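You operate a simulated robot arm through the tools that you are given. There is no shell and no other tool.

Carry out the task below with a simulated robot arm. There is one attempt and no reset: what you move stays moved.

Task
Steam-press the cream shirt at the heat on its label.
Fine: steam and power off after, iron back on its base.

The check looks at the end state, three seconds after you hand in, the way a careful person would. Anything else that was tipped, shoved, dropped, spilled or broken makes it a failure. Flat cloth is picked up by pressing the open fingertips on it (5 to 10 N) and closing them slowly along it; thin cloth reads only 2 to 8 mm in the jaws.

Robot
A 7-joint arm with a two-finger parallel gripper, fixed in place. Base frame: the origin is on the floor under the middle of its stand, x ahead of it, y to its left, z up; the work surface is at about z = 0.88. Readings come in m, rad, newtons and seconds.
It reaches about 1.479 m from its shoulder. Its first joint turns from -2.897 to 2.897 rad. Payload 4.4 kg.
The tool frame sits at the grasp point between the pads (the TCP): z along the fingers, y along the line on which they close. The tips reach 0.023 m beyond it. Largest opening 0.094 m; finger width 0.038, thickness 0.01; the body of the gripper, 0.054 by 0.096 m, starts 0.039 m behind the TCP.
Orientation is that of the tool frame in the base frame, as a unit quaternion [x, y, z, w]. With the fingers straight down and closing along the base's y, the tool's x points along the base's -x, its y along +y and its z along -z.

Tools
- The arm moves only by the tool drive_tool. Its arguments are lists of equal length, an entry for each row: "xyz": the shift along the tool's x, y, z in m, a list of three; "turn": the turn, a rotation vector about the tool's x, y, z in rad, a list of three; "hand": the gripper command, from -1 (shut) to 1 (fully open), values between in proportion. In form: {"xyz": [[tx, ty, tz], ...], "turn": [[wx, wy, wz], ...], "hand": [hand, ...]}. A call has 1 to 20 rows; each row is the pose to reach, as a shift and turn from the pose commanded when the call began, along the tool's axes at that moment. Each row takes 0.2 s and may step no farther than 0.05 m and 0.15 rad from the row before; otherwise, or with a gripper value out of range, the whole call is refused. Where a pose cannot be reached the arm comes as near as it can. A force on the tool above 90 N (or 10 N above the force at the start of the call, whichever is more), or a blocked arm, ends the call early, and 0.2 s more pass. Each finger travels about 0.072 m/s and halts on what it meets, pressing with about 36 N; the grip force reading is that of the motor and also rises with nothing between the fingers. The clock runs only during rows and for 0.2 s after the last one: add rows that repeat a pose to give the fingers time. The reply holds the time, the measured pose of the TCP, the force on the tool along the base axes, the opening and the grip force, in the units named above and with some noise, with the torque about the TCP (base axes, N m) and any sound that the robot's microphone picked up, and new pictures: "pictures" is both (left out), scene, wrist or none.
- Cameras (640 x 400 px; columns grow to the right, rows downward): "scene" is fixed at [0.0485, 0.4989, 1.6377]; the picture's right is [-0.30, -0.95, 0.00], its down [-0.59, 0.19, -0.79] and it looks along [0.75, -0.24, -0.62] (base axes); focal length 358 px, centre (320, 200). "wrist" rides on the gripper at [0.086, 0.016, -0.074] in the tool frame; the picture's right is [-0.18, 0.98, 0.00], its down [-0.58, -0.11, -0.81] and it looks along [-0.79, -0.15, 0.59] (tool axes); focal length 243 px, centre (320, 200).
- measure_at(camera, pixels): for up to 12 pixels [column, row] of the newest picture of that camera ("zoom" is the newest enlarged one), the place [x, y, z] in the base frame of the surface seen there, good to about 0.002 m. No time passes.
- enlarge(camera, box): a new picture of the part [left, top, right, bottom] of that camera's present view, enlarged. No time passes.
- close_job(): hands the job in; it is judged then, once.

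Unless the task says otherwise, let go and move clear before handing in.

The tools are called after ">>>" as name(argument=value, ...) on one line, values as JSON. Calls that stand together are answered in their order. drive_tool: Moves the arm, as the interface text tells. Its arguments: {"type":"object","properties":{"xyz":{"type":"array","items":{"type":"array","items":{"type":"number"}}},"turn":{"type":"array","items":{"type":"array","items":{"type":"number"}}},"hand":{"type":"array","items":{"type":"number"}},"pictures":{"type":"string","enum":["both","scene","wrist","none"]}},"required":["xyz","turn","hand"]} The other tools are called the same way: measure_at (camera, pixels) gives the place of the surface under pixels of a picture; enlarge (camera, box) takes an enlarged picture of a part of a camera's view; close_job () hands the job in.

At the start:

```text
time_s: 0.0
ee_pos: [0.6711, 0.3764, 1.2789]
ee_rot: [0.0, 1.0, 0.0, -0.001]
contact_force: [-0.4, -0.6, -0.2]
moment: [-0.01, 0.02, 0.01]
grip_width: 0.0941
grasp_force: 0.2
```

scene: 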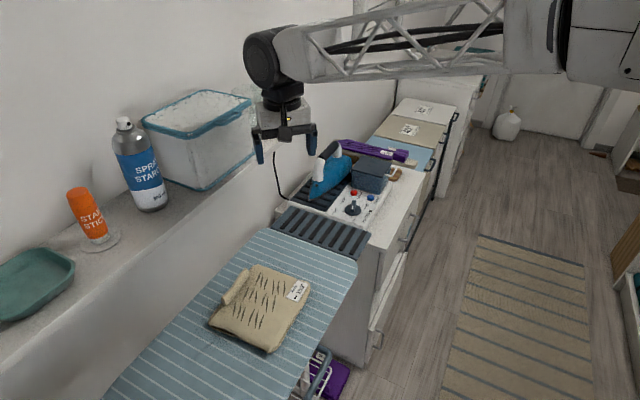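
wrist: 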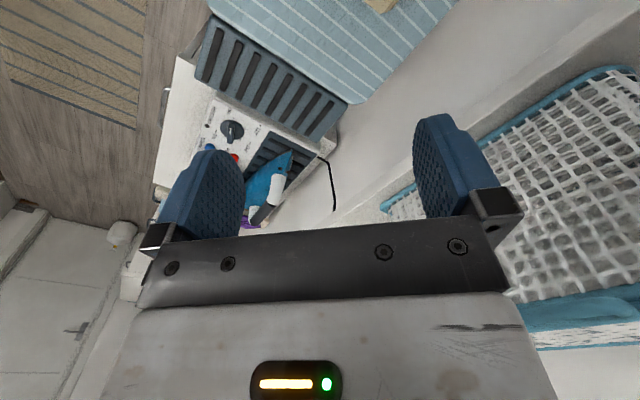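

The scene shows a cream folded shirt on the board around (262,305) with a label at (298,290), and the iron station with a dial and red/blue buttons near (352,205). I'll enlarge these areas before moving anything.

>>> enlarge(camera="scene", box=[270, 255, 340, 315])

>>> enlarge(camera="scene", box=[260, 130, 420, 250])

>>> enlarge(camera="scene", box=[190, 240, 330, 365])

>>> enlarge(camera="scene", box=[330, 90, 490, 190])

>>> enlarge(camera="wrist", box=[150, 60, 350, 260])

```text
6.67 times, centred on (305, 285) of scene
```

zoom: 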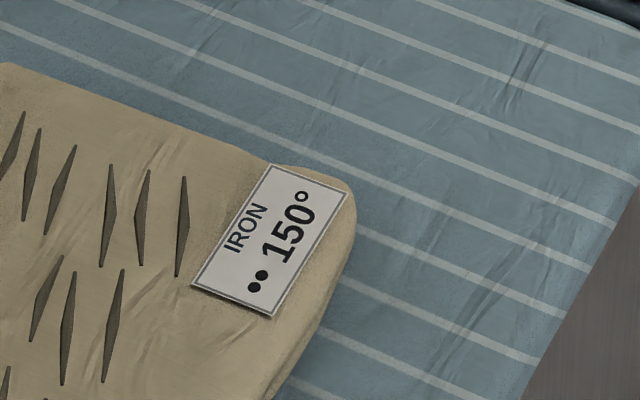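

```text
3.33 times, centred on (340, 190) of scene
```

zoom: 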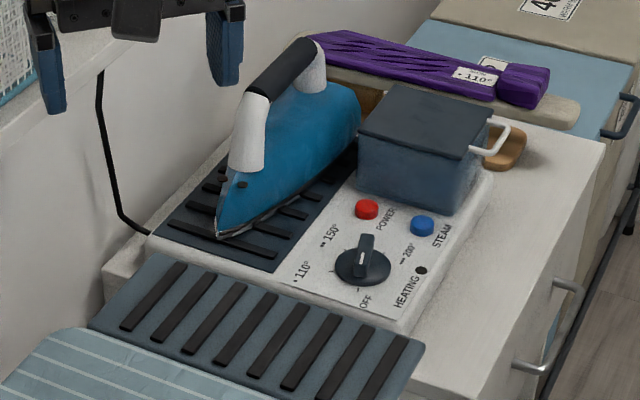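

```text
3.20 times, centred on (260, 302) of scene
```

zoom: 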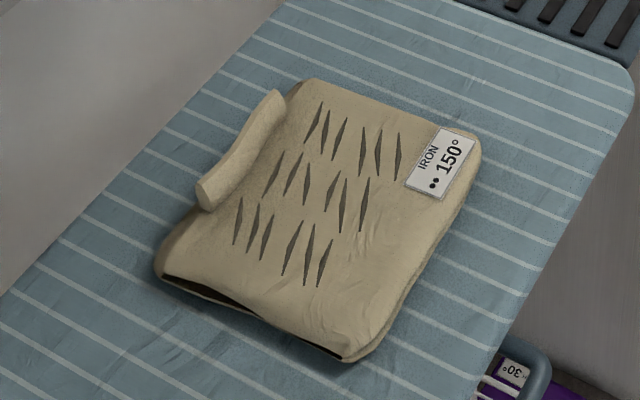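

```text
4.00 times, centred on (410, 140) of scene
```

zoom: 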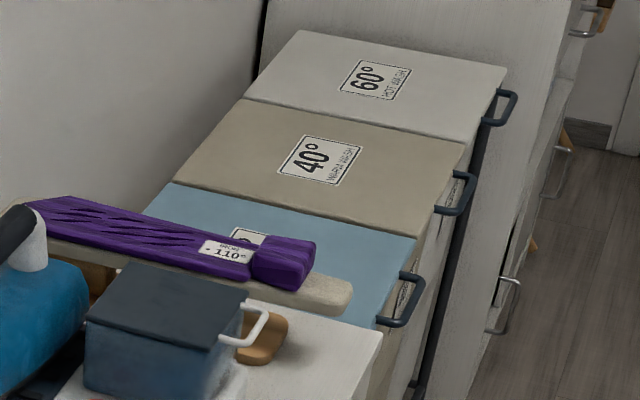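

```text
2.00 times, centred on (250, 160) of wrist
```

zoom: 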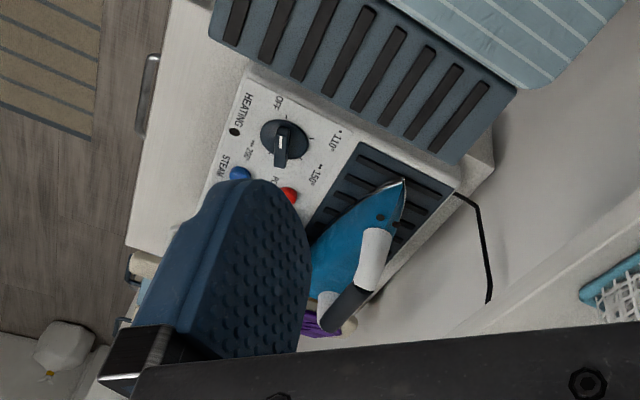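

The label reads 150° (two dots). The dial has OFF, 110, 150 and 200 with red POWER and blue STEAM buttons; I'll zoom tightly on the panel and measure the parts.

>>> enlarge(camera="scene", box=[325, 175, 385, 230])

>>> enlarge(camera="wrist", box=[195, 90, 275, 170])

>>> measure_at(camera="scene", pixels=[[352, 188], [353, 193], [371, 197], [352, 208], [365, 213], [320, 195], [342, 150], [323, 180], [300, 193], [310, 230], [370, 175], [340, 220]])

>>> measure_at(camera="scene", pixels=[[252, 268], [305, 285], [268, 348], [212, 322], [240, 288], [260, 300], [250, 310], [350, 280], [260, 380], [200, 350], [230, 270], [298, 290]])

```text
7.27 times, centred on (355, 202) of scene
```

zoom: 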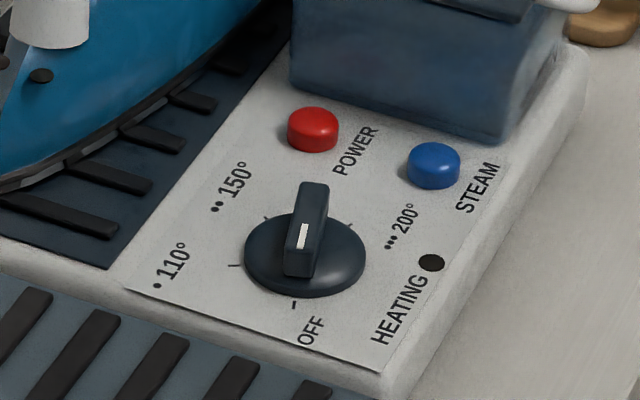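

```text
5.00 times, centred on (235, 130) of wrist
```

zoom: 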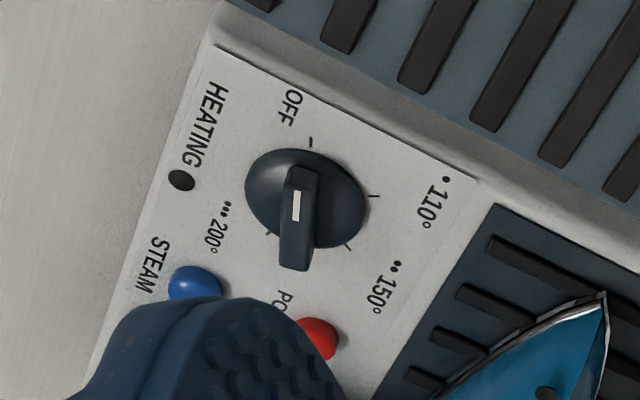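

```text
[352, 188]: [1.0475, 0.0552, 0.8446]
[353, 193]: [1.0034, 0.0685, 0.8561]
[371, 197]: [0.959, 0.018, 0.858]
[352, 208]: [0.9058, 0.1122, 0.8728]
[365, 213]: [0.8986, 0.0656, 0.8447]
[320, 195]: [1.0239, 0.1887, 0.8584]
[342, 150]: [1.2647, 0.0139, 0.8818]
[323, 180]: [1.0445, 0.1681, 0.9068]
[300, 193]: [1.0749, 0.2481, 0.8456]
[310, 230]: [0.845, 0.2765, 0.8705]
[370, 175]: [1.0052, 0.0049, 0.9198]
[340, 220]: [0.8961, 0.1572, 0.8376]
```

```text
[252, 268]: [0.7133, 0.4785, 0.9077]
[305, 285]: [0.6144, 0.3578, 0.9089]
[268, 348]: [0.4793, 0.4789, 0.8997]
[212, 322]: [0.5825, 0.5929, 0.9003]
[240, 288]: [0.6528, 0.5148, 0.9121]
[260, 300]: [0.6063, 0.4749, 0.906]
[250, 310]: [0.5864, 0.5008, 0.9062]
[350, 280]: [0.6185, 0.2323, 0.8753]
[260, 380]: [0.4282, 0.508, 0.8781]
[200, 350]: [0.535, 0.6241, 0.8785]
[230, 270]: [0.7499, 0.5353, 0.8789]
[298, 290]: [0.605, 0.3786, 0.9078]
```

The dial's white mark points at OFF in both views, at (303,236) of the scene zoom. I'll measure the knob, its ticks, the buttons and the iron handle from tight zooms.

>>> enlarge(camera="scene", box=[325, 175, 385, 230])

>>> measure_at(camera="zoom", pixels=[[294, 306], [236, 266], [268, 218], [348, 225], [313, 118], [433, 155], [313, 188], [298, 243], [303, 236], [255, 255], [350, 260], [310, 285]])

>>> measure_at(camera="zoom", pixels=[[432, 263], [200, 200], [313, 150], [433, 185], [350, 50], [330, 280], [60, 215], [220, 350], [480, 160], [500, 130], [320, 210], [290, 225]])

>>> enlarge(camera="scene", box=[290, 130, 380, 215])

```text
7.27 times, centred on (355, 202) of scene
```

zoom: 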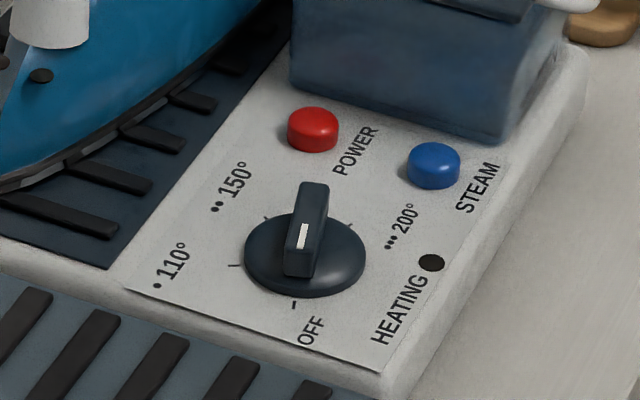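

```text
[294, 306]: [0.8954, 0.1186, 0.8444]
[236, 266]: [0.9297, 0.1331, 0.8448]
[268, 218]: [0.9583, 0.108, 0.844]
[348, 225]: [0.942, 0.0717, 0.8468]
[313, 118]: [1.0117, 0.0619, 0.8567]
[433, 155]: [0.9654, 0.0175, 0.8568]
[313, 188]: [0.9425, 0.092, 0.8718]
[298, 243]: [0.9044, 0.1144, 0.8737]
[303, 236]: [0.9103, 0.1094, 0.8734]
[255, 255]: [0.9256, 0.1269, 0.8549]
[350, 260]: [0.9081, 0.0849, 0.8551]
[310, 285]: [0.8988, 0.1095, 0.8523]
```

```text
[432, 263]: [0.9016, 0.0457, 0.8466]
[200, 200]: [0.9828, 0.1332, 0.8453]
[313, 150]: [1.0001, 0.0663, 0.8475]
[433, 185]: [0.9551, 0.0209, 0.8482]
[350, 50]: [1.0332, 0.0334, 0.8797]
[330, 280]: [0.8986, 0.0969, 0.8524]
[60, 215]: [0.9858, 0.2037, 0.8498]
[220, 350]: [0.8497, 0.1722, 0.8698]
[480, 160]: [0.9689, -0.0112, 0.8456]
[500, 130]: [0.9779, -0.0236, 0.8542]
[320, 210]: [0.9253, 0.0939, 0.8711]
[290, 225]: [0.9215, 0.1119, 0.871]
```

```text
4.71 times, centred on (335, 172) of scene
```

zoom: 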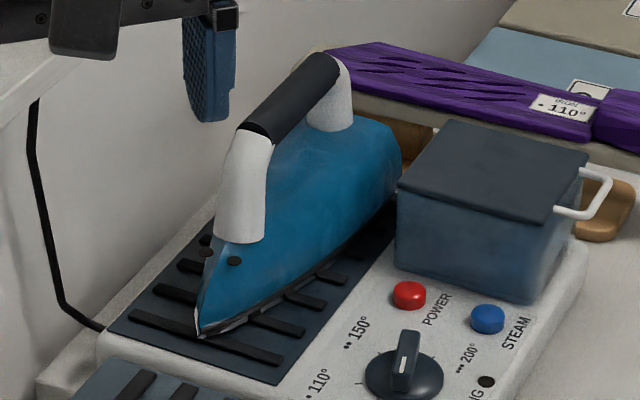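

The knob centre comes out near (0.925, 0.102), with OFF at about 152° and 150 at about 9°, so the knob must turn about 143° clockwise. I'll now measure the iron handle and the tank for clearance.

>>> measure_at(camera="zoom", pixels=[[255, 130], [290, 95], [325, 65], [270, 85], [305, 110], [250, 150], [340, 90], [200, 325], [240, 210], [265, 240], [325, 125], [395, 165]])

>>> measure_at(camera="zoom", pixels=[[400, 185], [545, 222], [445, 122], [583, 158], [398, 262], [530, 300], [600, 190], [470, 170], [300, 250], [370, 220], [210, 330], [120, 330]])

>>> measure_at(camera="zoom", pixels=[[280, 385], [110, 335], [590, 245], [360, 45], [330, 55], [520, 100], [40, 390], [35, 120], [65, 300], [385, 130], [300, 200], [230, 300]])

```text
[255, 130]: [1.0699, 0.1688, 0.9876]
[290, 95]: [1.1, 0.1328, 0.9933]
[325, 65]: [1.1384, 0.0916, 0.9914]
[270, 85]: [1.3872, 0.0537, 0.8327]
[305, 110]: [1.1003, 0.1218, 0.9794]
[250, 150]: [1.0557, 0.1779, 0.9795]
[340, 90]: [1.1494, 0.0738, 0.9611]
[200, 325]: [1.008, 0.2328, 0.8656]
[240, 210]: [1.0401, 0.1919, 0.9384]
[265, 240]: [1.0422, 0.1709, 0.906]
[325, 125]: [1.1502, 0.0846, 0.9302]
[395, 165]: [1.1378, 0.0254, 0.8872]
```

```text
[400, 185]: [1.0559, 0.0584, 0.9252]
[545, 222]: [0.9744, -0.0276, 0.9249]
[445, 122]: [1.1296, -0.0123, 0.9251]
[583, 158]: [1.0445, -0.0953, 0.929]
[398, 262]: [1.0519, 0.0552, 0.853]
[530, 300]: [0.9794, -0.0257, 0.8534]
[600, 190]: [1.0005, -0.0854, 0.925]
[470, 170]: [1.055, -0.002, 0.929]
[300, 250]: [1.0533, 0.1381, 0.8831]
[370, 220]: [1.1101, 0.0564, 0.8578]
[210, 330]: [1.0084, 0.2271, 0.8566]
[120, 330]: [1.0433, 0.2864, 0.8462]
```

```text
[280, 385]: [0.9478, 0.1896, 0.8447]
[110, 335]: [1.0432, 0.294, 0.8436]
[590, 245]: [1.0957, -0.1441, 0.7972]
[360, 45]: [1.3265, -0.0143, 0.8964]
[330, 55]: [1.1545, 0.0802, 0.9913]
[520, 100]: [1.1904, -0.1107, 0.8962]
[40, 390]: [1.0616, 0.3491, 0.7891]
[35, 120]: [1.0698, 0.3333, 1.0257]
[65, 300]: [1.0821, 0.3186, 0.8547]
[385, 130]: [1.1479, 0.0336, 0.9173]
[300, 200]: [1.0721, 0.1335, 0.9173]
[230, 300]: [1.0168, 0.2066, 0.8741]
```

The tank face runs at about 46° and the iron handle axis at about -48°, so a tool yaw of about 45° suits both the buttons and the handle. I'll close the fingers, turn the wrist 45° and move over the POWER button at z=1.10.

>>> drive_tool(xyz=[[-0.028, -0.026, 0.015], [-0.056, -0.052, 0.03], [-0.0845, -0.078, 0.045], [-0.1127, -0.1043, 0.06], [-0.141, -0.13, 0.075], [-0.169, -0.1565, 0.09], [-0.197, -0.1826, 0.104], [-0.225, -0.2087, 0.119], [-0.2535, -0.2348, 0.134], [-0.2817, -0.261, 0.149], [-0.31, -0.287, 0.164], [-0.338, -0.313, 0.179], [-0.338, -0.313, 0.179], [-0.338, -0.313, 0.179]], turn=[[0, 0, 0.0654], [0, 0, 0.1308], [0, 0, 0.1963], [0, 0, 0.2617], [0, 0, 0.327], [0, 0, 0.3925], [0, 0, 0.458], [0, 0, 0.5233], [0, 0, 0.5888], [0, 0, 0.654], [0, 0, 0.72], [0, 0, 0.785], [0, 0, 0.785], [0, 0, 0.785]], hand=[-1, -1, -1, -1, -1, -1, -1, -1, -1, -1, -1, -1, -1, -1])

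```text
time_s: 3.0
ee_pos: [1.0089, 0.0643, 1.0992]
ee_rot: [0.382, 0.924, 0.0, -0.001]
contact_force: [0.1, -0.3, -0.3]
moment: [-0.01, 0.01, 0.0]
grip_width: 0.0001
grasp_force: 36.0
```

scene: 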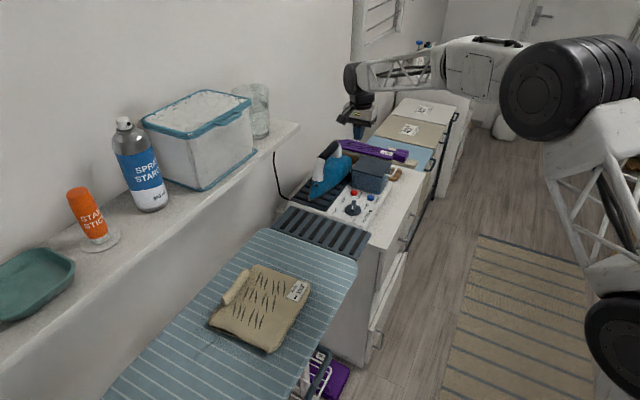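
wrist: 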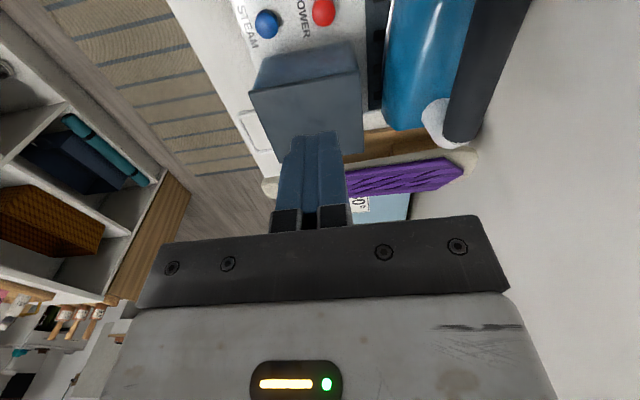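

The tool yaw is now 45° and POWER shows at (323,12) in the wrist view. I'll cross-check the button, tank and handle positions from this side.

>>> measure_at(camera="wrist", pixels=[[322, 12], [322, 4], [312, 10], [334, 10], [266, 23], [255, 22], [278, 22], [266, 14], [258, 70], [352, 45], [310, 110], [252, 95]])

>>> measure_at(camera="wrist", pixels=[[485, 50], [460, 120], [505, 10], [450, 100], [475, 20], [430, 120], [395, 110], [400, 40], [500, 50], [470, 50], [375, 100], [425, 20]])

>>> enlarge(camera="wrist", box=[220, 0, 540, 200])

```text
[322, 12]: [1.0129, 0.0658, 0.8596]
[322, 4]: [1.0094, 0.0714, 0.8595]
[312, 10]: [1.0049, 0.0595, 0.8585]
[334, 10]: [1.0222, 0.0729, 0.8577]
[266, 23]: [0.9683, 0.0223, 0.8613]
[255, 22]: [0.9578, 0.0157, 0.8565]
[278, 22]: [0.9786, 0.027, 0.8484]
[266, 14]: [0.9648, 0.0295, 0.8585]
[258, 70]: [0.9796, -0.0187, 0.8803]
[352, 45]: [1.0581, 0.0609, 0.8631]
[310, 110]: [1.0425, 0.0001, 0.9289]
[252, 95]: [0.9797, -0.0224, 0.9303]
```

```text
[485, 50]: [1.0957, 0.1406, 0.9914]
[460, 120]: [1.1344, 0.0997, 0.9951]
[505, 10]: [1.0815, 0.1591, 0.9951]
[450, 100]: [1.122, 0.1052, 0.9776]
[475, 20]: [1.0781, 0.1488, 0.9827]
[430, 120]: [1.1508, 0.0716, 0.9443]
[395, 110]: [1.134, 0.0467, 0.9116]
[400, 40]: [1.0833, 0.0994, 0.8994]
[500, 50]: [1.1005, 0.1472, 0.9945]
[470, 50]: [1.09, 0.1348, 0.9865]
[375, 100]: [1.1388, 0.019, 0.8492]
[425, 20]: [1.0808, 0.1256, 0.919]
```

```text
2.00 times, centred on (380, 100) of wrist
```

zoom: 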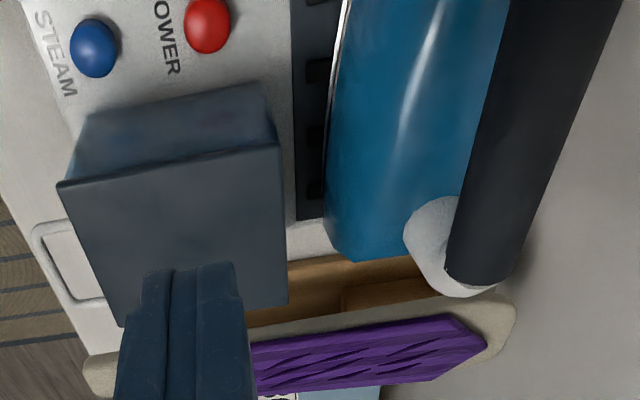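

POWER's top is at about (1.011, 0.065, 0.859), directly below the tool. I'll descend with the fingers closed, shifted 5 mm away from the tank, and stop about 4 mm above the button.

>>> drive_tool(xyz=[[0.005, 0, 0.04], [0.005, 0, 0.08], [0.005, 0, 0.12], [0.005, 0, 0.16], [0.005, 0, 0.19], [0.005, 0, 0.205], [0.005, 0, 0.212], [0.005, 0, 0.212]], turn=[[0, 0, 0], [0, 0, 0], [0, 0, 0], [0, 0, 0], [0, 0, 0], [0, 0, 0], [0, 0, 0], [0, 0, 0]], hand=[-1, -1, -1, -1, -1, -1, -1, -1])

```text
time_s: 4.8
ee_pos: [1.0058, 0.0656, 0.8866]
ee_rot: [0.383, 0.924, -0.001, 0.0]
contact_force: [0.1, 0.5, -0.2]
moment: [-0.02, 0.01, -0.03]
grip_width: 0.0
grasp_force: 35.7
```

scene: 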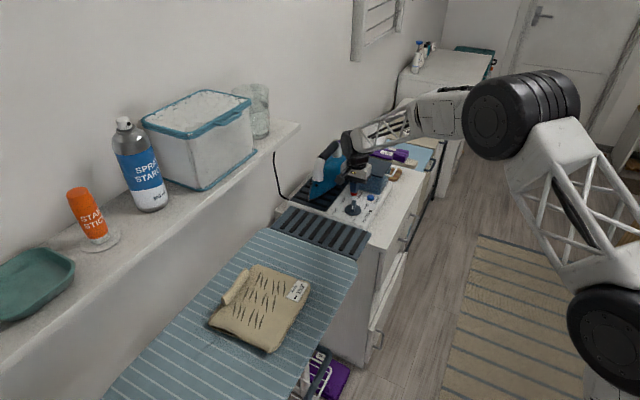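
wrist: 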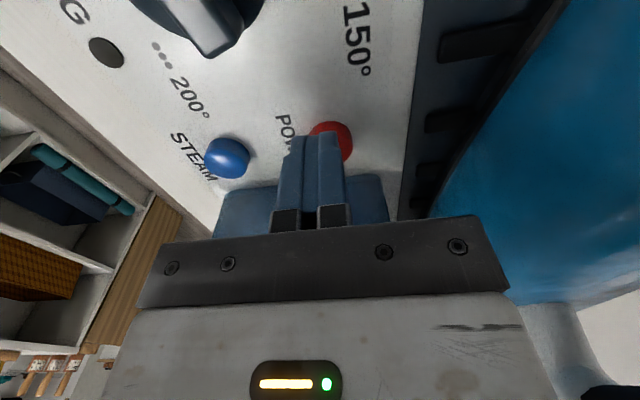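

The fingertips hang just over the red button at (333,140), but seem slightly to the left of its centre. I'll measure to centre them.

>>> measure_at(camera="wrist", pixels=[[333, 127], [348, 140], [340, 132], [318, 126], [352, 150], [320, 133], [228, 150], [205, 155], [248, 155], [228, 140], [230, 165], [350, 165]])

>>> enlarge(camera="wrist", box=[180, 90, 400, 230])

>>> enlarge(camera="scene", box=[320, 140, 420, 225])

```text
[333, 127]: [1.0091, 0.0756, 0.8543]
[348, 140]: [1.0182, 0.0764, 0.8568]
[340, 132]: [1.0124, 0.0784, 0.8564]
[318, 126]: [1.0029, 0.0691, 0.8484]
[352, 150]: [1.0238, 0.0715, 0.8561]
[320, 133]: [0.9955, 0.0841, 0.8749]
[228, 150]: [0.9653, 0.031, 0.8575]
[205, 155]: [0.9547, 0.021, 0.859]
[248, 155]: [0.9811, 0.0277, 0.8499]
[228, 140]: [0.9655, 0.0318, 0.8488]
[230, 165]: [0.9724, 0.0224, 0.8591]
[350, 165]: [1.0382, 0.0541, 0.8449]
```

```text
2.86 times, centred on (290, 160) of wrist
```

zoom: 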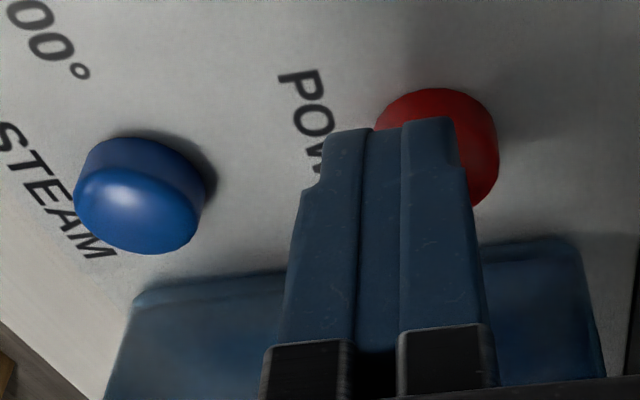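

```text
4.71 times, centred on (370, 182) of scene
```

zoom: 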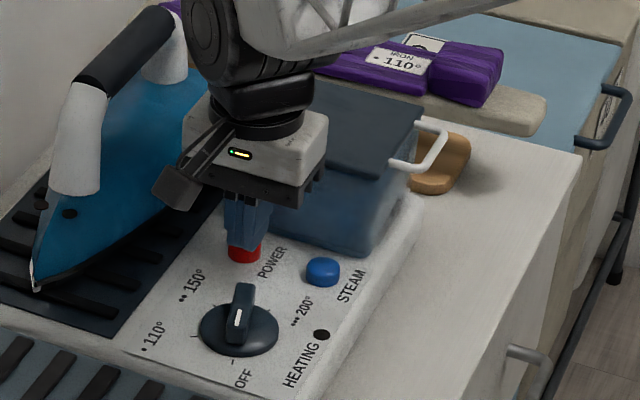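

The fingers are about 5 mm to the -y tool side of the button centre. I'll shift 5 mm and press down a few millimetres while watching the force.

>>> drive_tool(xyz=[[0, 0.005, 0], [0, 0.005, 0.003], [0, 0.005, 0.005], [0, 0.005, 0.007], [0, 0.005, 0.008]], turn=[[0, 0, 0], [0, 0, 0], [0, 0, 0], [0, 0, 0], [0, 0, 0]], hand=[-1, -1, -1, -1, -1], pictures="both")

```text
time_s: 6.0
ee_pos: [1.0107, 0.0688, 0.8826]
ee_rot: [0.382, 0.924, 0.001, 0.003]
contact_force: [0.8, 3.9, 24.1]
moment: [-0.92, -0.69, 0.12]
grip_width: 0.0
grasp_force: 35.7
```

scene: 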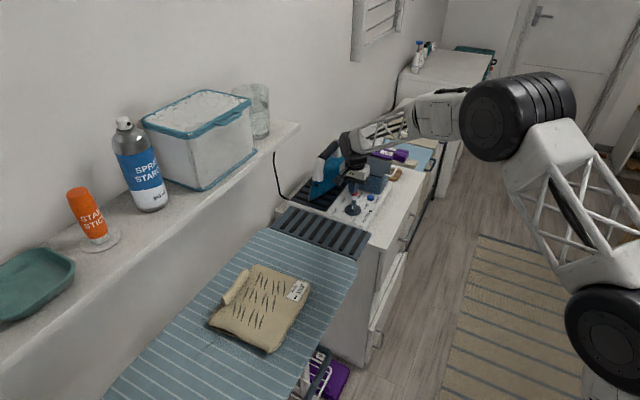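
wrist: 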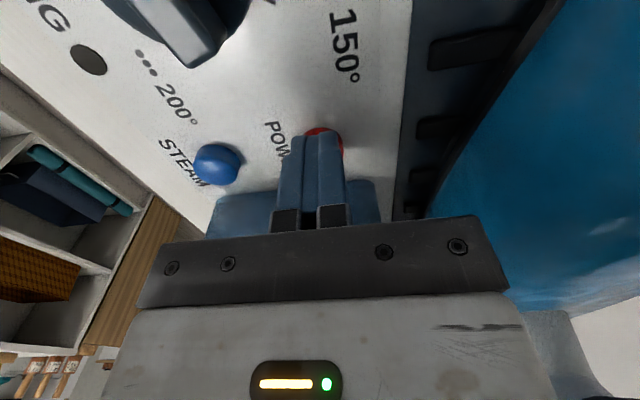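

The 24 N force and the moment put the contact about 47 mm toward the tank, not at the fingertips, so the hand's body is on the tank lid. I'll lift straight away and check that the tank hasn't moved.

>>> drive_tool(xyz=[[0, 0, -0.006], [0, 0, -0.02], [0.01, 0, -0.05], [0.02, 0, -0.07], [0.02, 0, -0.07]], turn=[[0, 0, 0], [0, 0, 0], [0, 0, 0], [0, 0, 0], [0, 0, 0]], hand=[-1, -1, -1, -1, -1])

>>> enlarge(camera="scene", box=[320, 120, 420, 220])

```text
time_s: 7.2
ee_pos: [0.9955, 0.0848, 0.9503]
ee_rot: [0.382, 0.924, 0.0, 0.0]
contact_force: [-0.3, 0.0, -1.0]
moment: [0.01, -0.01, -0.01]
grip_width: 0.0
grasp_force: 36.0
```

scene: 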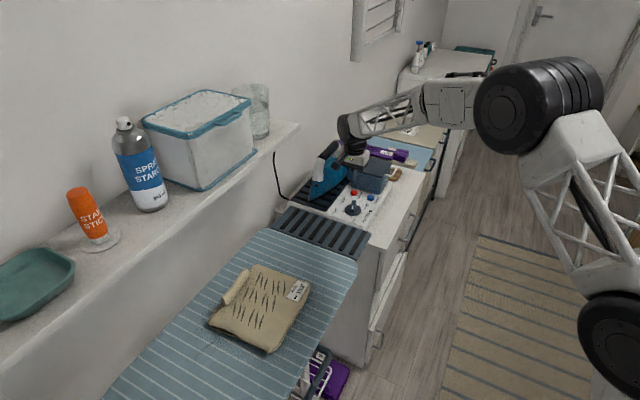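
wrist: 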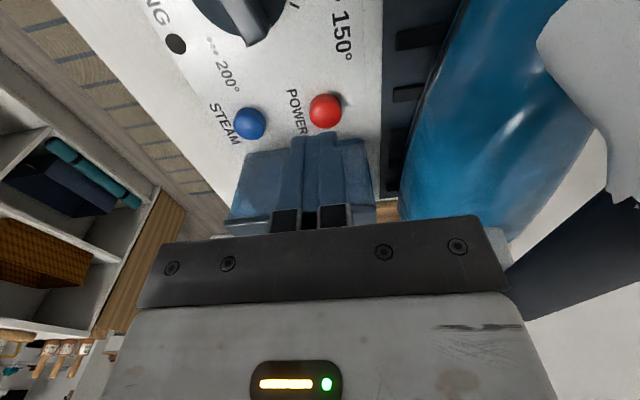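

```text
4.00 times, centred on (370, 170) of scene
```

zoom: 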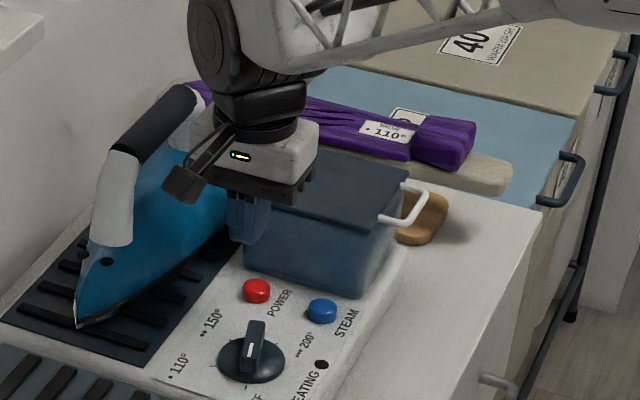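

The tank and button look unmoved and the HEATING lamp is dark. I'll re-measure the button and tank edge from here, then press with the hand tilted about 25° so its body leans away from the tank.

>>> measure_at(camera="wrist", pixels=[[326, 108], [312, 110], [341, 108], [326, 96], [327, 122], [250, 122], [237, 124], [264, 120], [250, 110], [250, 134], [175, 43], [340, 150]])

>>> measure_at(camera="scene", pixels=[[354, 192], [371, 197], [381, 184], [363, 178], [400, 172], [385, 165]])

>>> enlarge(camera="wrist", box=[150, 0, 400, 160])

```text
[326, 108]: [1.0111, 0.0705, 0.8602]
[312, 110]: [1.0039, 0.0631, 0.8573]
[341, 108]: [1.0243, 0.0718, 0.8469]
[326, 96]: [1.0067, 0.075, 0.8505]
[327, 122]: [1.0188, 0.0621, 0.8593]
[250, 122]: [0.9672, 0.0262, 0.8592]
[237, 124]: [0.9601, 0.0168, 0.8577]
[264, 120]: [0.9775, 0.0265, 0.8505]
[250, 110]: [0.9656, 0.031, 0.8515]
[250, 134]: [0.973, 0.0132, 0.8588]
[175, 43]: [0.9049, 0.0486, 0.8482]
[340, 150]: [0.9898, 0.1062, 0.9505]
```

```text
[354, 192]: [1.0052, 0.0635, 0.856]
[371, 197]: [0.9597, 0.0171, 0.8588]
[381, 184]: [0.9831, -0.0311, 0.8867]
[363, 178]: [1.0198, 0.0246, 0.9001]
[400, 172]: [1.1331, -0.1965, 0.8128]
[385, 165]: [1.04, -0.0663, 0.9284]
```

```text
2.50 times, centred on (275, 80) of wrist
```

zoom: 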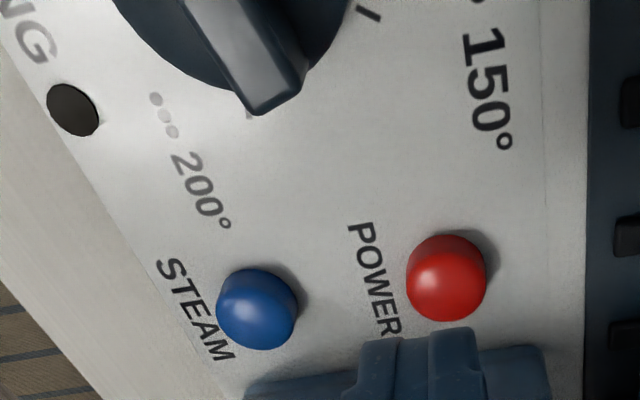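

POWER's top centre is about (1.0125, 0.067, 0.860). I'll tilt the tool about 25° away from the tank and lower the fingertip corner to just above it.

>>> drive_tool(xyz=[[0, 0, 0], [0, 0, 0], [0, 0, 0], [0, 0, 0], [-0.013, 0, 0.01], [-0.0262, -0.0006, 0.02], [-0.0262, -0.0006, 0.035], [-0.0262, -0.0006, 0.047], [-0.0262, -0.0006, 0.047]], turn=[[0, -0.109, 0], [0, -0.218, 0], [0, -0.327, 0], [0, -0.436, 0], [0, -0.436, 0], [0, -0.436, 0], [0, -0.436, 0], [0, -0.436, 0], [0, -0.436, 0]], hand=[-1, -1, -1, -1, -1, -1, -1, -1, -1])

>>> enlarge(camera="wrist", box=[180, 60, 440, 240])

>>> enlarge(camera="scene", box=[320, 135, 420, 220])

```text
time_s: 9.2
ee_pos: [1.0117, 0.0649, 0.9027]
ee_rot: [0.373, 0.902, -0.082, 0.2]
contact_force: [0.0, -0.6, 0.0]
moment: [-0.01, 0.0, 0.04]
grip_width: 0.0003
grasp_force: 36.1
```

scene: 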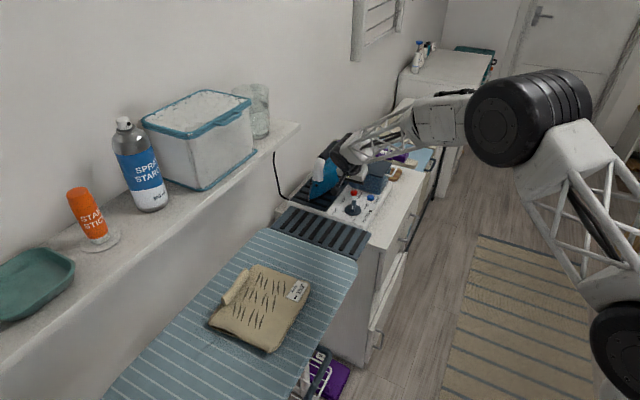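
wrist: 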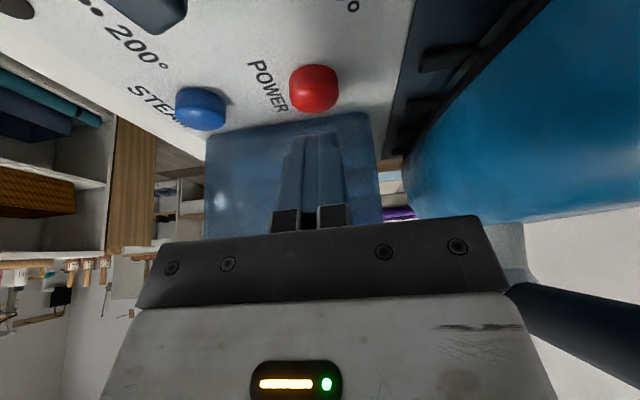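

```text
2.22 times, centred on (310, 150) of wrist
```

zoom: 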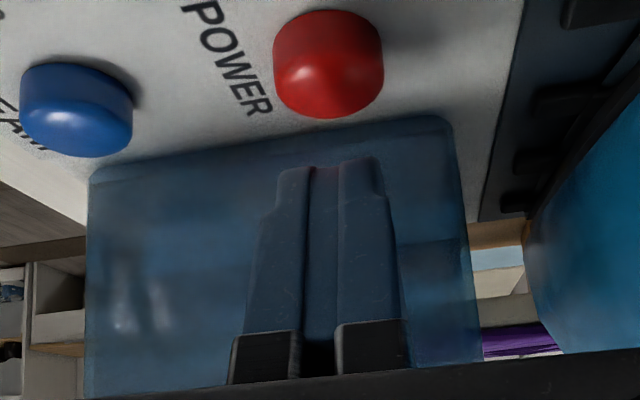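

```text
4.71 times, centred on (370, 178) of scene
```

zoom: 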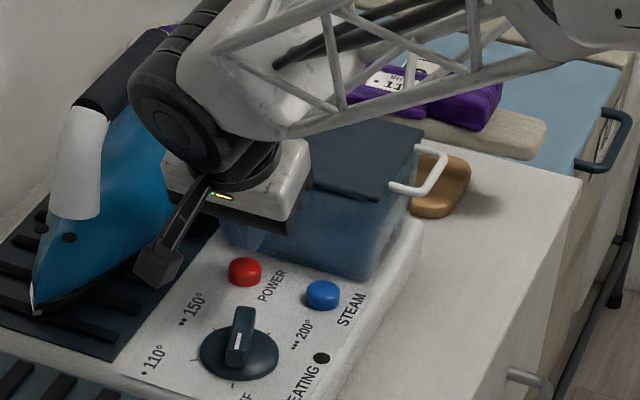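

The tilted fingers hang above POWER without contact. I'll check the fingertip's position and the clearance between the wrist drum and the iron before pressing.

>>> measure_at(camera="zoom", pixels=[[180, 130], [150, 90], [140, 60], [165, 165], [125, 60], [90, 90], [245, 240], [230, 235], [260, 245], [150, 270], [290, 200], [180, 260]])

>>> measure_at(camera="wrist", pixels=[[303, 138], [325, 134], [315, 75], [316, 90], [292, 85], [336, 85], [300, 160], [330, 150], [285, 145], [360, 125], [560, 300], [570, 330]])

```text
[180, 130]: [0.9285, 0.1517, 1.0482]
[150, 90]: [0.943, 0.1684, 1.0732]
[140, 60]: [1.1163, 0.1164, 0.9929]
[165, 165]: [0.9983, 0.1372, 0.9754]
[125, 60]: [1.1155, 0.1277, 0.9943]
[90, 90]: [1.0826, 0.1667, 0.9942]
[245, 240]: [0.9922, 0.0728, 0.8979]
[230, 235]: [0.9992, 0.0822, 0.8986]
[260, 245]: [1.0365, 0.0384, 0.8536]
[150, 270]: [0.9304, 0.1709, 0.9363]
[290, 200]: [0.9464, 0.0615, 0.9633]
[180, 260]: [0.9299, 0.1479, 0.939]
```

```text
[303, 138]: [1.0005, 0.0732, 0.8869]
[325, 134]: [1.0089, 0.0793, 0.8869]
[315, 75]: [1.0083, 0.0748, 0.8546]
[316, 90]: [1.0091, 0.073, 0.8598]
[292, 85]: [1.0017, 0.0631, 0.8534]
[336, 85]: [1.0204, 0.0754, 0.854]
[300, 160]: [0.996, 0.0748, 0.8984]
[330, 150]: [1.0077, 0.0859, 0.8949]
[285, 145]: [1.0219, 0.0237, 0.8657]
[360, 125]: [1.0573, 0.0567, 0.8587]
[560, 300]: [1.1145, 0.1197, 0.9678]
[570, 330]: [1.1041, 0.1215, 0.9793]
```

The pressing corner should be about 14 mm above the button, and the camera box and drum are clear of everything. I'll press straight down in small steps.

>>> drive_tool(xyz=[[0.0034, 0, 0.0073], [0.0051, 0, 0.0109], [0.0059, 0, 0.0127], [0.0068, 0, 0.0145], [0.0076, 0, 0.0163]], turn=[[0, 0, 0], [0, 0, 0], [0, 0, 0], [0, 0, 0], [0, 0, 0]], hand=[-1, -1, -1, -1, -1])

>>> enlarge(camera="scene", box=[320, 135, 420, 220])

```text
time_s: 10.4
ee_pos: [1.0128, 0.0651, 0.8846]
ee_rot: [0.374, 0.902, -0.083, 0.2]
contact_force: [0.0, -0.7, 1.6]
moment: [0.0, 0.01, 0.01]
grip_width: 0.0
grasp_force: 35.4
```

scene: 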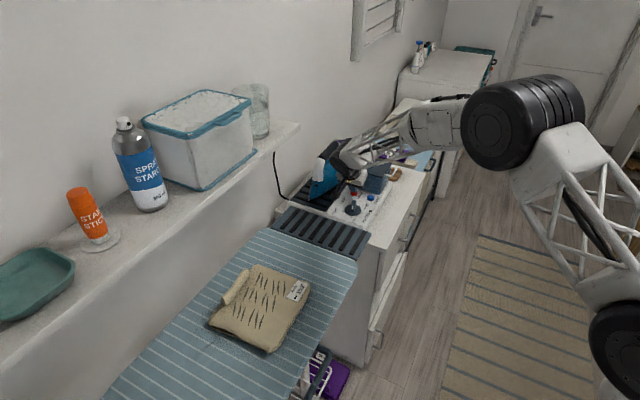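
wrist: 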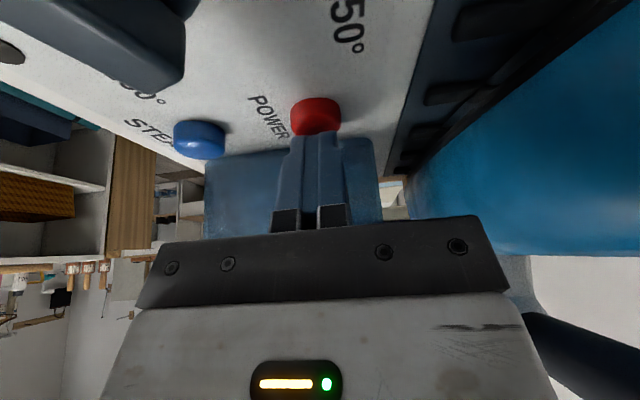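

```text
4.71 times, centred on (370, 178) of scene
```

zoom: 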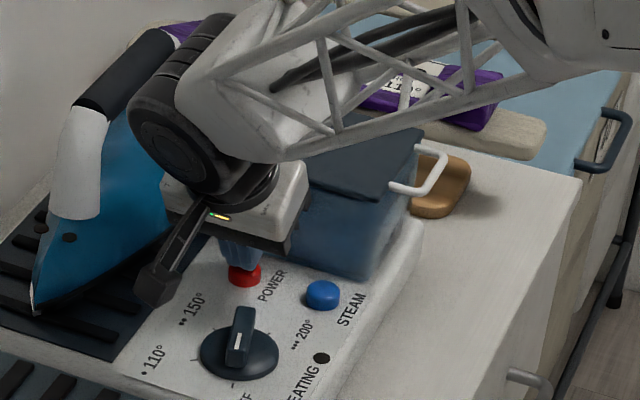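

A force of 1.6 N shows light contact with the button. I'll press further in 1 mm steps.

>>> drive_tool(xyz=[[0.0004, 0, 0.0009], [0.0008, 0, 0.0018], [0.0013, 0, 0.0027], [0.0017, 0, 0.0036]], turn=[[0, 0, 0], [0, 0, 0], [0, 0, 0], [0, 0, 0]], hand=[-1, -1, -1, -1])

>>> enlarge(camera="scene", box=[320, 135, 420, 220])

```text
time_s: 11.4
ee_pos: [1.0133, 0.066, 0.8828]
ee_rot: [0.373, 0.902, -0.083, 0.199]
contact_force: [0.5, -1.0, 4.6]
moment: [-0.02, -0.02, 0.01]
grip_width: 0.0001
grasp_force: 35.7
heard: click
```

scene: 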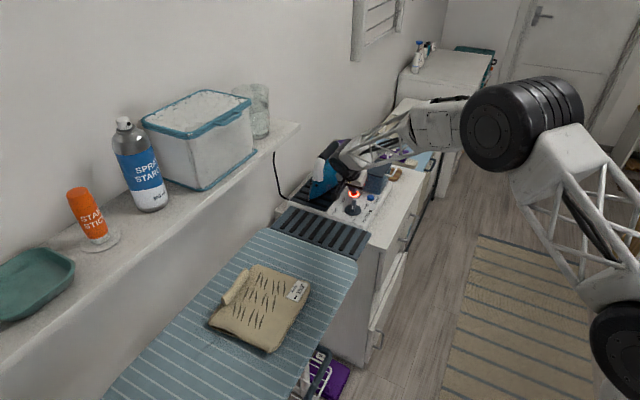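
wrist: 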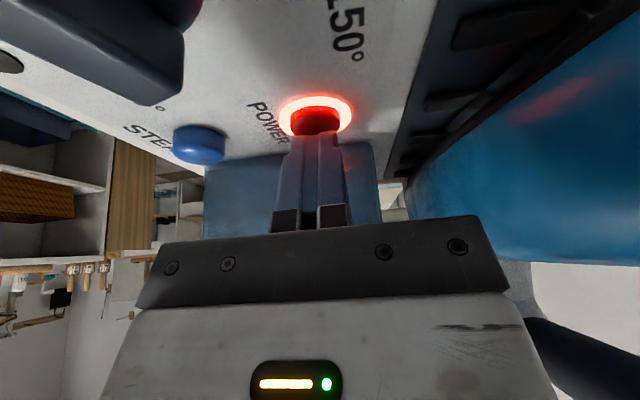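

```text
4.71 times, centred on (370, 178) of scene
```

zoom: 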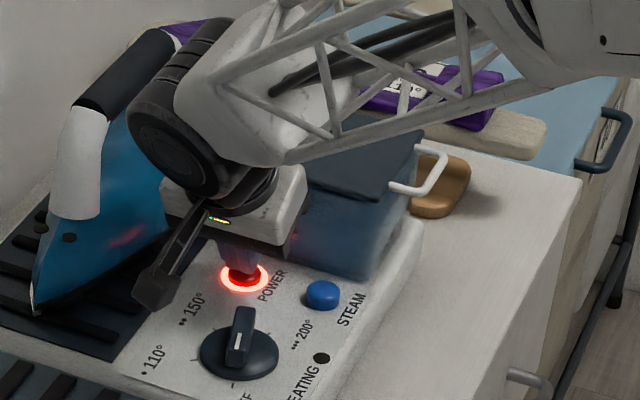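

POWER clicked and its ring is lit red. I'll rise clear, straighten the tool, move above the dial and turn the wrist to its grip angle (fingers closing at 62°).

>>> drive_tool(xyz=[[-0.0127, 0, -0.0272], [-0.0296, 0, -0.0635], [-0.0464, 0, -0.0997], [-0.0464, 0, -0.0997], [-0.0464, 0, -0.0997], [-0.0464, 0, -0.0997], [-0.0464, 0, -0.0997], [-0.0464, 0, -0.0997]], turn=[[0, 0, 0], [0, 0, 0], [0, 0, 0], [0, 0.109, 0], [0, 0.218, 0], [0, 0.327, 0], [0, 0.436, 0], [0, 0.436, 0]], hand=[-1, -1, -1, -1, -1, -1, -1, -1])

>>> enlarge(camera="scene", box=[320, 165, 400, 225])

```text
time_s: 13.2
ee_pos: [1.0125, 0.0658, 0.9913]
ee_rot: [0.382, 0.924, 0.001, 0.0]
contact_force: [0.1, -0.3, 0.5]
moment: [0.0, 0.01, 0.01]
grip_width: 0.0
grasp_force: 36.1
```

scene: 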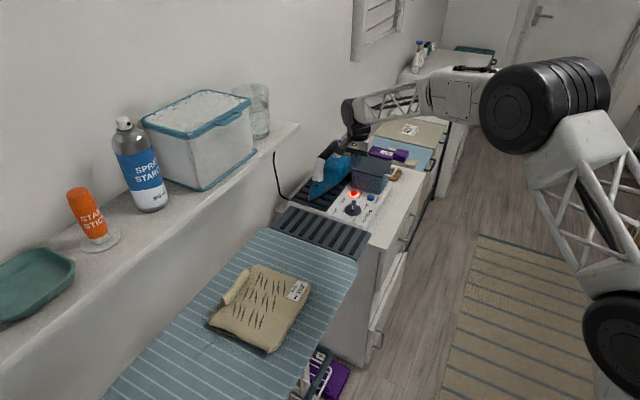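
wrist: 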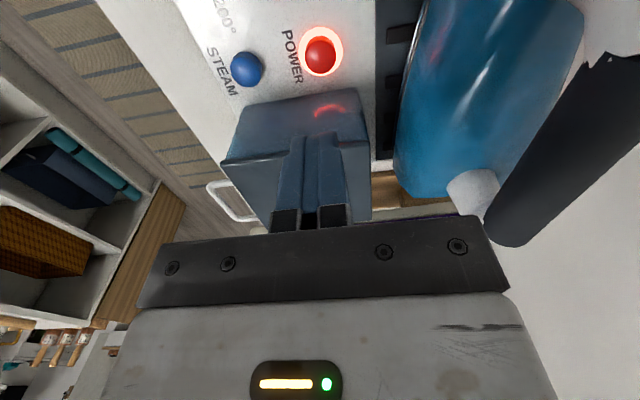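

```text
6.67 times, centred on (360, 195) of scene
```

zoom: 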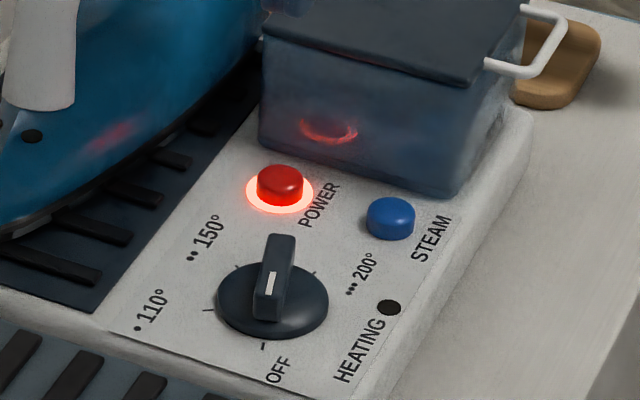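

Power stays lit after release. I'll move above the knob at z≈1.03 and open the fingers to look at it from overhead.

>>> drive_tool(xyz=[[0.01, 0, -0.03], [0.035, -0.012, -0.04], [0.062, -0.024, -0.04], [0.0877, -0.0361, -0.04], [0.0877, -0.0361, -0.04], [0.0877, -0.0361, -0.04]], turn=[[0, 0, 0], [0, 0, 0], [0, 0, 0], [0, 0, 0], [0, 0, 0], [0, 0, 0]], hand=[-1, -1, -0.2, -0.2, -0.2, -0.2])

>>> enlarge(camera="wrist", box=[220, 0, 420, 120])

```text
time_s: 14.6
ee_pos: [0.9247, 0.1021, 1.0312]
ee_rot: [0.383, 0.924, 0.0, 0.0]
contact_force: [-0.1, -1.0, -0.8]
moment: [-0.03, -0.02, -0.02]
grip_width: 0.0374
grasp_force: 0.0
```

scene: 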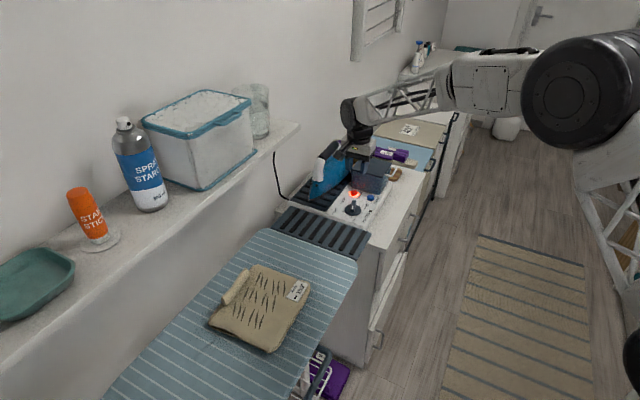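
wrist: 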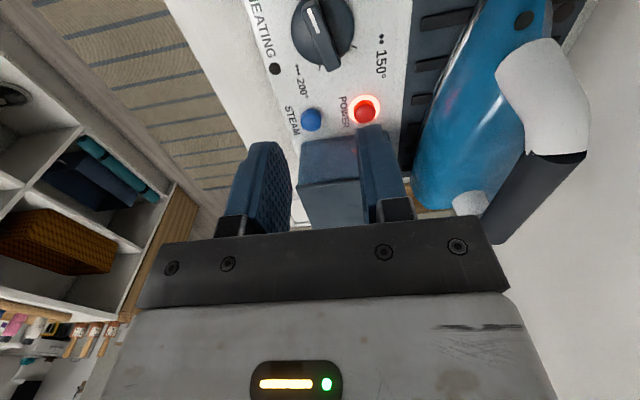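

```text
3.20 times, centred on (320, 60) of wrist
```

zoom: 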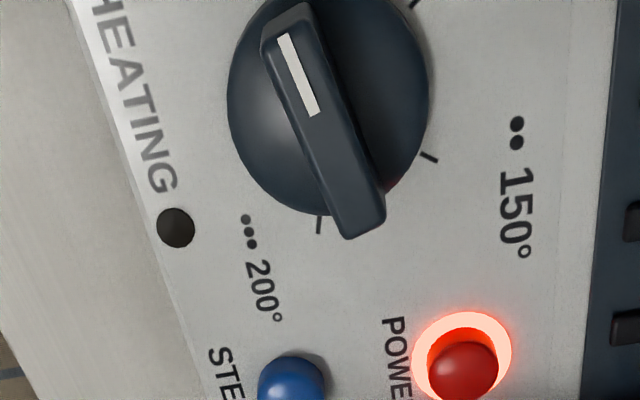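

The overhead view shows the bar clearly, with its white mark on the OFF end, and the ticks for 110, 150 and 200. I'll measure the bar's ends and the ticks.

>>> measure_at(camera="zoom", pixels=[[285, 14], [362, 205], [283, 42], [312, 108], [429, 157], [319, 224], [414, 3], [232, 110], [422, 110], [320, 110], [310, 50], [340, 160]])

```text
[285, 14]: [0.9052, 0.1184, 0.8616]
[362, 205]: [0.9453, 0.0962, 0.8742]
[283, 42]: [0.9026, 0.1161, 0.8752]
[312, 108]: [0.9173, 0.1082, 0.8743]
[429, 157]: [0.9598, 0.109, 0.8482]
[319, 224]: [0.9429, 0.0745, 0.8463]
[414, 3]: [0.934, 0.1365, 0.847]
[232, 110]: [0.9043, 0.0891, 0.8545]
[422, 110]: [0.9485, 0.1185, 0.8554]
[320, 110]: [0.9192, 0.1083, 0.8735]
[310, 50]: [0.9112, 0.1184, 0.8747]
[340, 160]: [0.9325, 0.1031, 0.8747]
```

The mark's direction is 151.7° and the 150 tick is at about 10°, so the turn needed is about -141°. I'll test in free air whether the wrist can reach the final yaw of that turn.

>>> drive_tool(xyz=[[0, 0, 0], [0, 0, 0], [0, 0, 0], [0, 0, 0], [0, 0, 0], [0, 0, 0], [0, 0, 0], [0, 0, 0], [0, 0, 0], [0, 0, 0], [0, 0, 0], [0, 0, 0], [0, 0, 0], [0, 0, 0], [0, 0, 0], [0, 0, 0]], turn=[[0, 0, 0.145], [0, 0, 0.29], [0, 0, 0.435], [0, 0, 0.58], [0, 0, 0.725], [0, 0, 0.87], [0, 0, 1.015], [0, 0, 1.16], [0, 0, 1.305], [0, 0, 1.45], [0, 0, 1.595], [0, 0, 1.74], [0, 0, 1.885], [0, 0, 2.03], [0, 0, 2.17], [0, 0, 2.17]], hand=[-0.2, -0.2, -0.2, -0.2, -0.2, -0.2, -0.2, -0.2, -0.2, -0.2, -0.2, -0.2, -0.2, -0.2, -0.2, -0.2])

```text
time_s: 18.0
ee_pos: [0.9268, 0.09, 1.0282]
ee_rot: [0.994, 0.109, -0.004, -0.009]
contact_force: [-0.9, -0.1, -2.0]
moment: [0.02, -0.03, 0.01]
grip_width: 0.0379
grasp_force: 0.2
out of reach, approached as far as the arm can: row 15, 16
```

scene: 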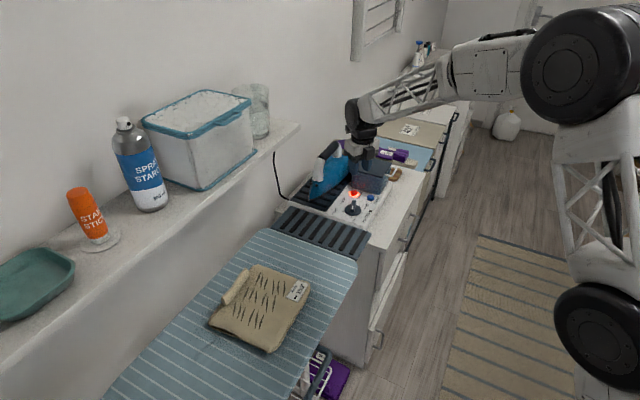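
wrist: 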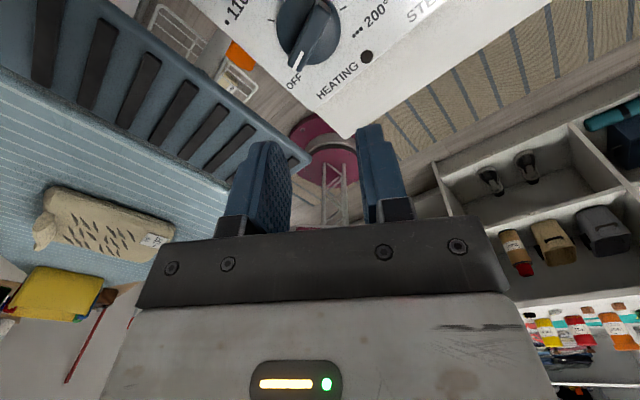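

The wrist stops at about -77.5°, just short of the final yaw, so I'll start from the other equivalent grip (tool y at about 242°) and finish mid-range near 101°. I'll unwind the wrist in the air first.

>>> drive_tool(xyz=[[0, 0, 0], [0, 0, 0], [0, 0, 0], [0, 0, 0], [0, 0, 0], [0, 0, 0], [0, 0, 0], [0, 0, 0], [0, 0, 0], [0, 0, 0], [0, 0, 0], [0, 0, 0], [0, 0, 0], [0, 0, 0], [0, 0, 0], [0, 0, 0], [0, 0, 0], [0, 0, 0], [0, 0, 0], [0, 0, 0]], turn=[[0, 0, -0.145], [0, 0, -0.29], [0, 0, -0.435], [0, 0, -0.58], [0, 0, -0.725], [0, 0, -0.87], [0, 0, -1.015], [0, 0, -1.16], [0, 0, -1.305], [0, 0, -1.45], [0, 0, -1.595], [0, 0, -1.74], [0, 0, -1.885], [0, 0, -2.03], [0, 0, -2.175], [0, 0, -2.32], [0, 0, -2.465], [0, 0, -2.61], [0, 0, -2.755], [0, 0, -2.9]], hand=[-0.2, -0.2, -0.2, -0.2, -0.2, -0.2, -0.2, -0.2, -0.2, -0.2, -0.2, -0.2, -0.2, -0.2, -0.2, -0.2, -0.2, -0.2, -0.2, -0.2], pictures="none")

```text
time_s: 22.2
ee_pos: [0.9271, 0.0897, 1.0333]
ee_rot: [0.025, 1.0, 0.001, -0.001]
contact_force: [-0.2, 0.5, -0.2]
moment: [-0.01, -0.02, -0.03]
grip_width: 0.0377
grasp_force: 0.1
```

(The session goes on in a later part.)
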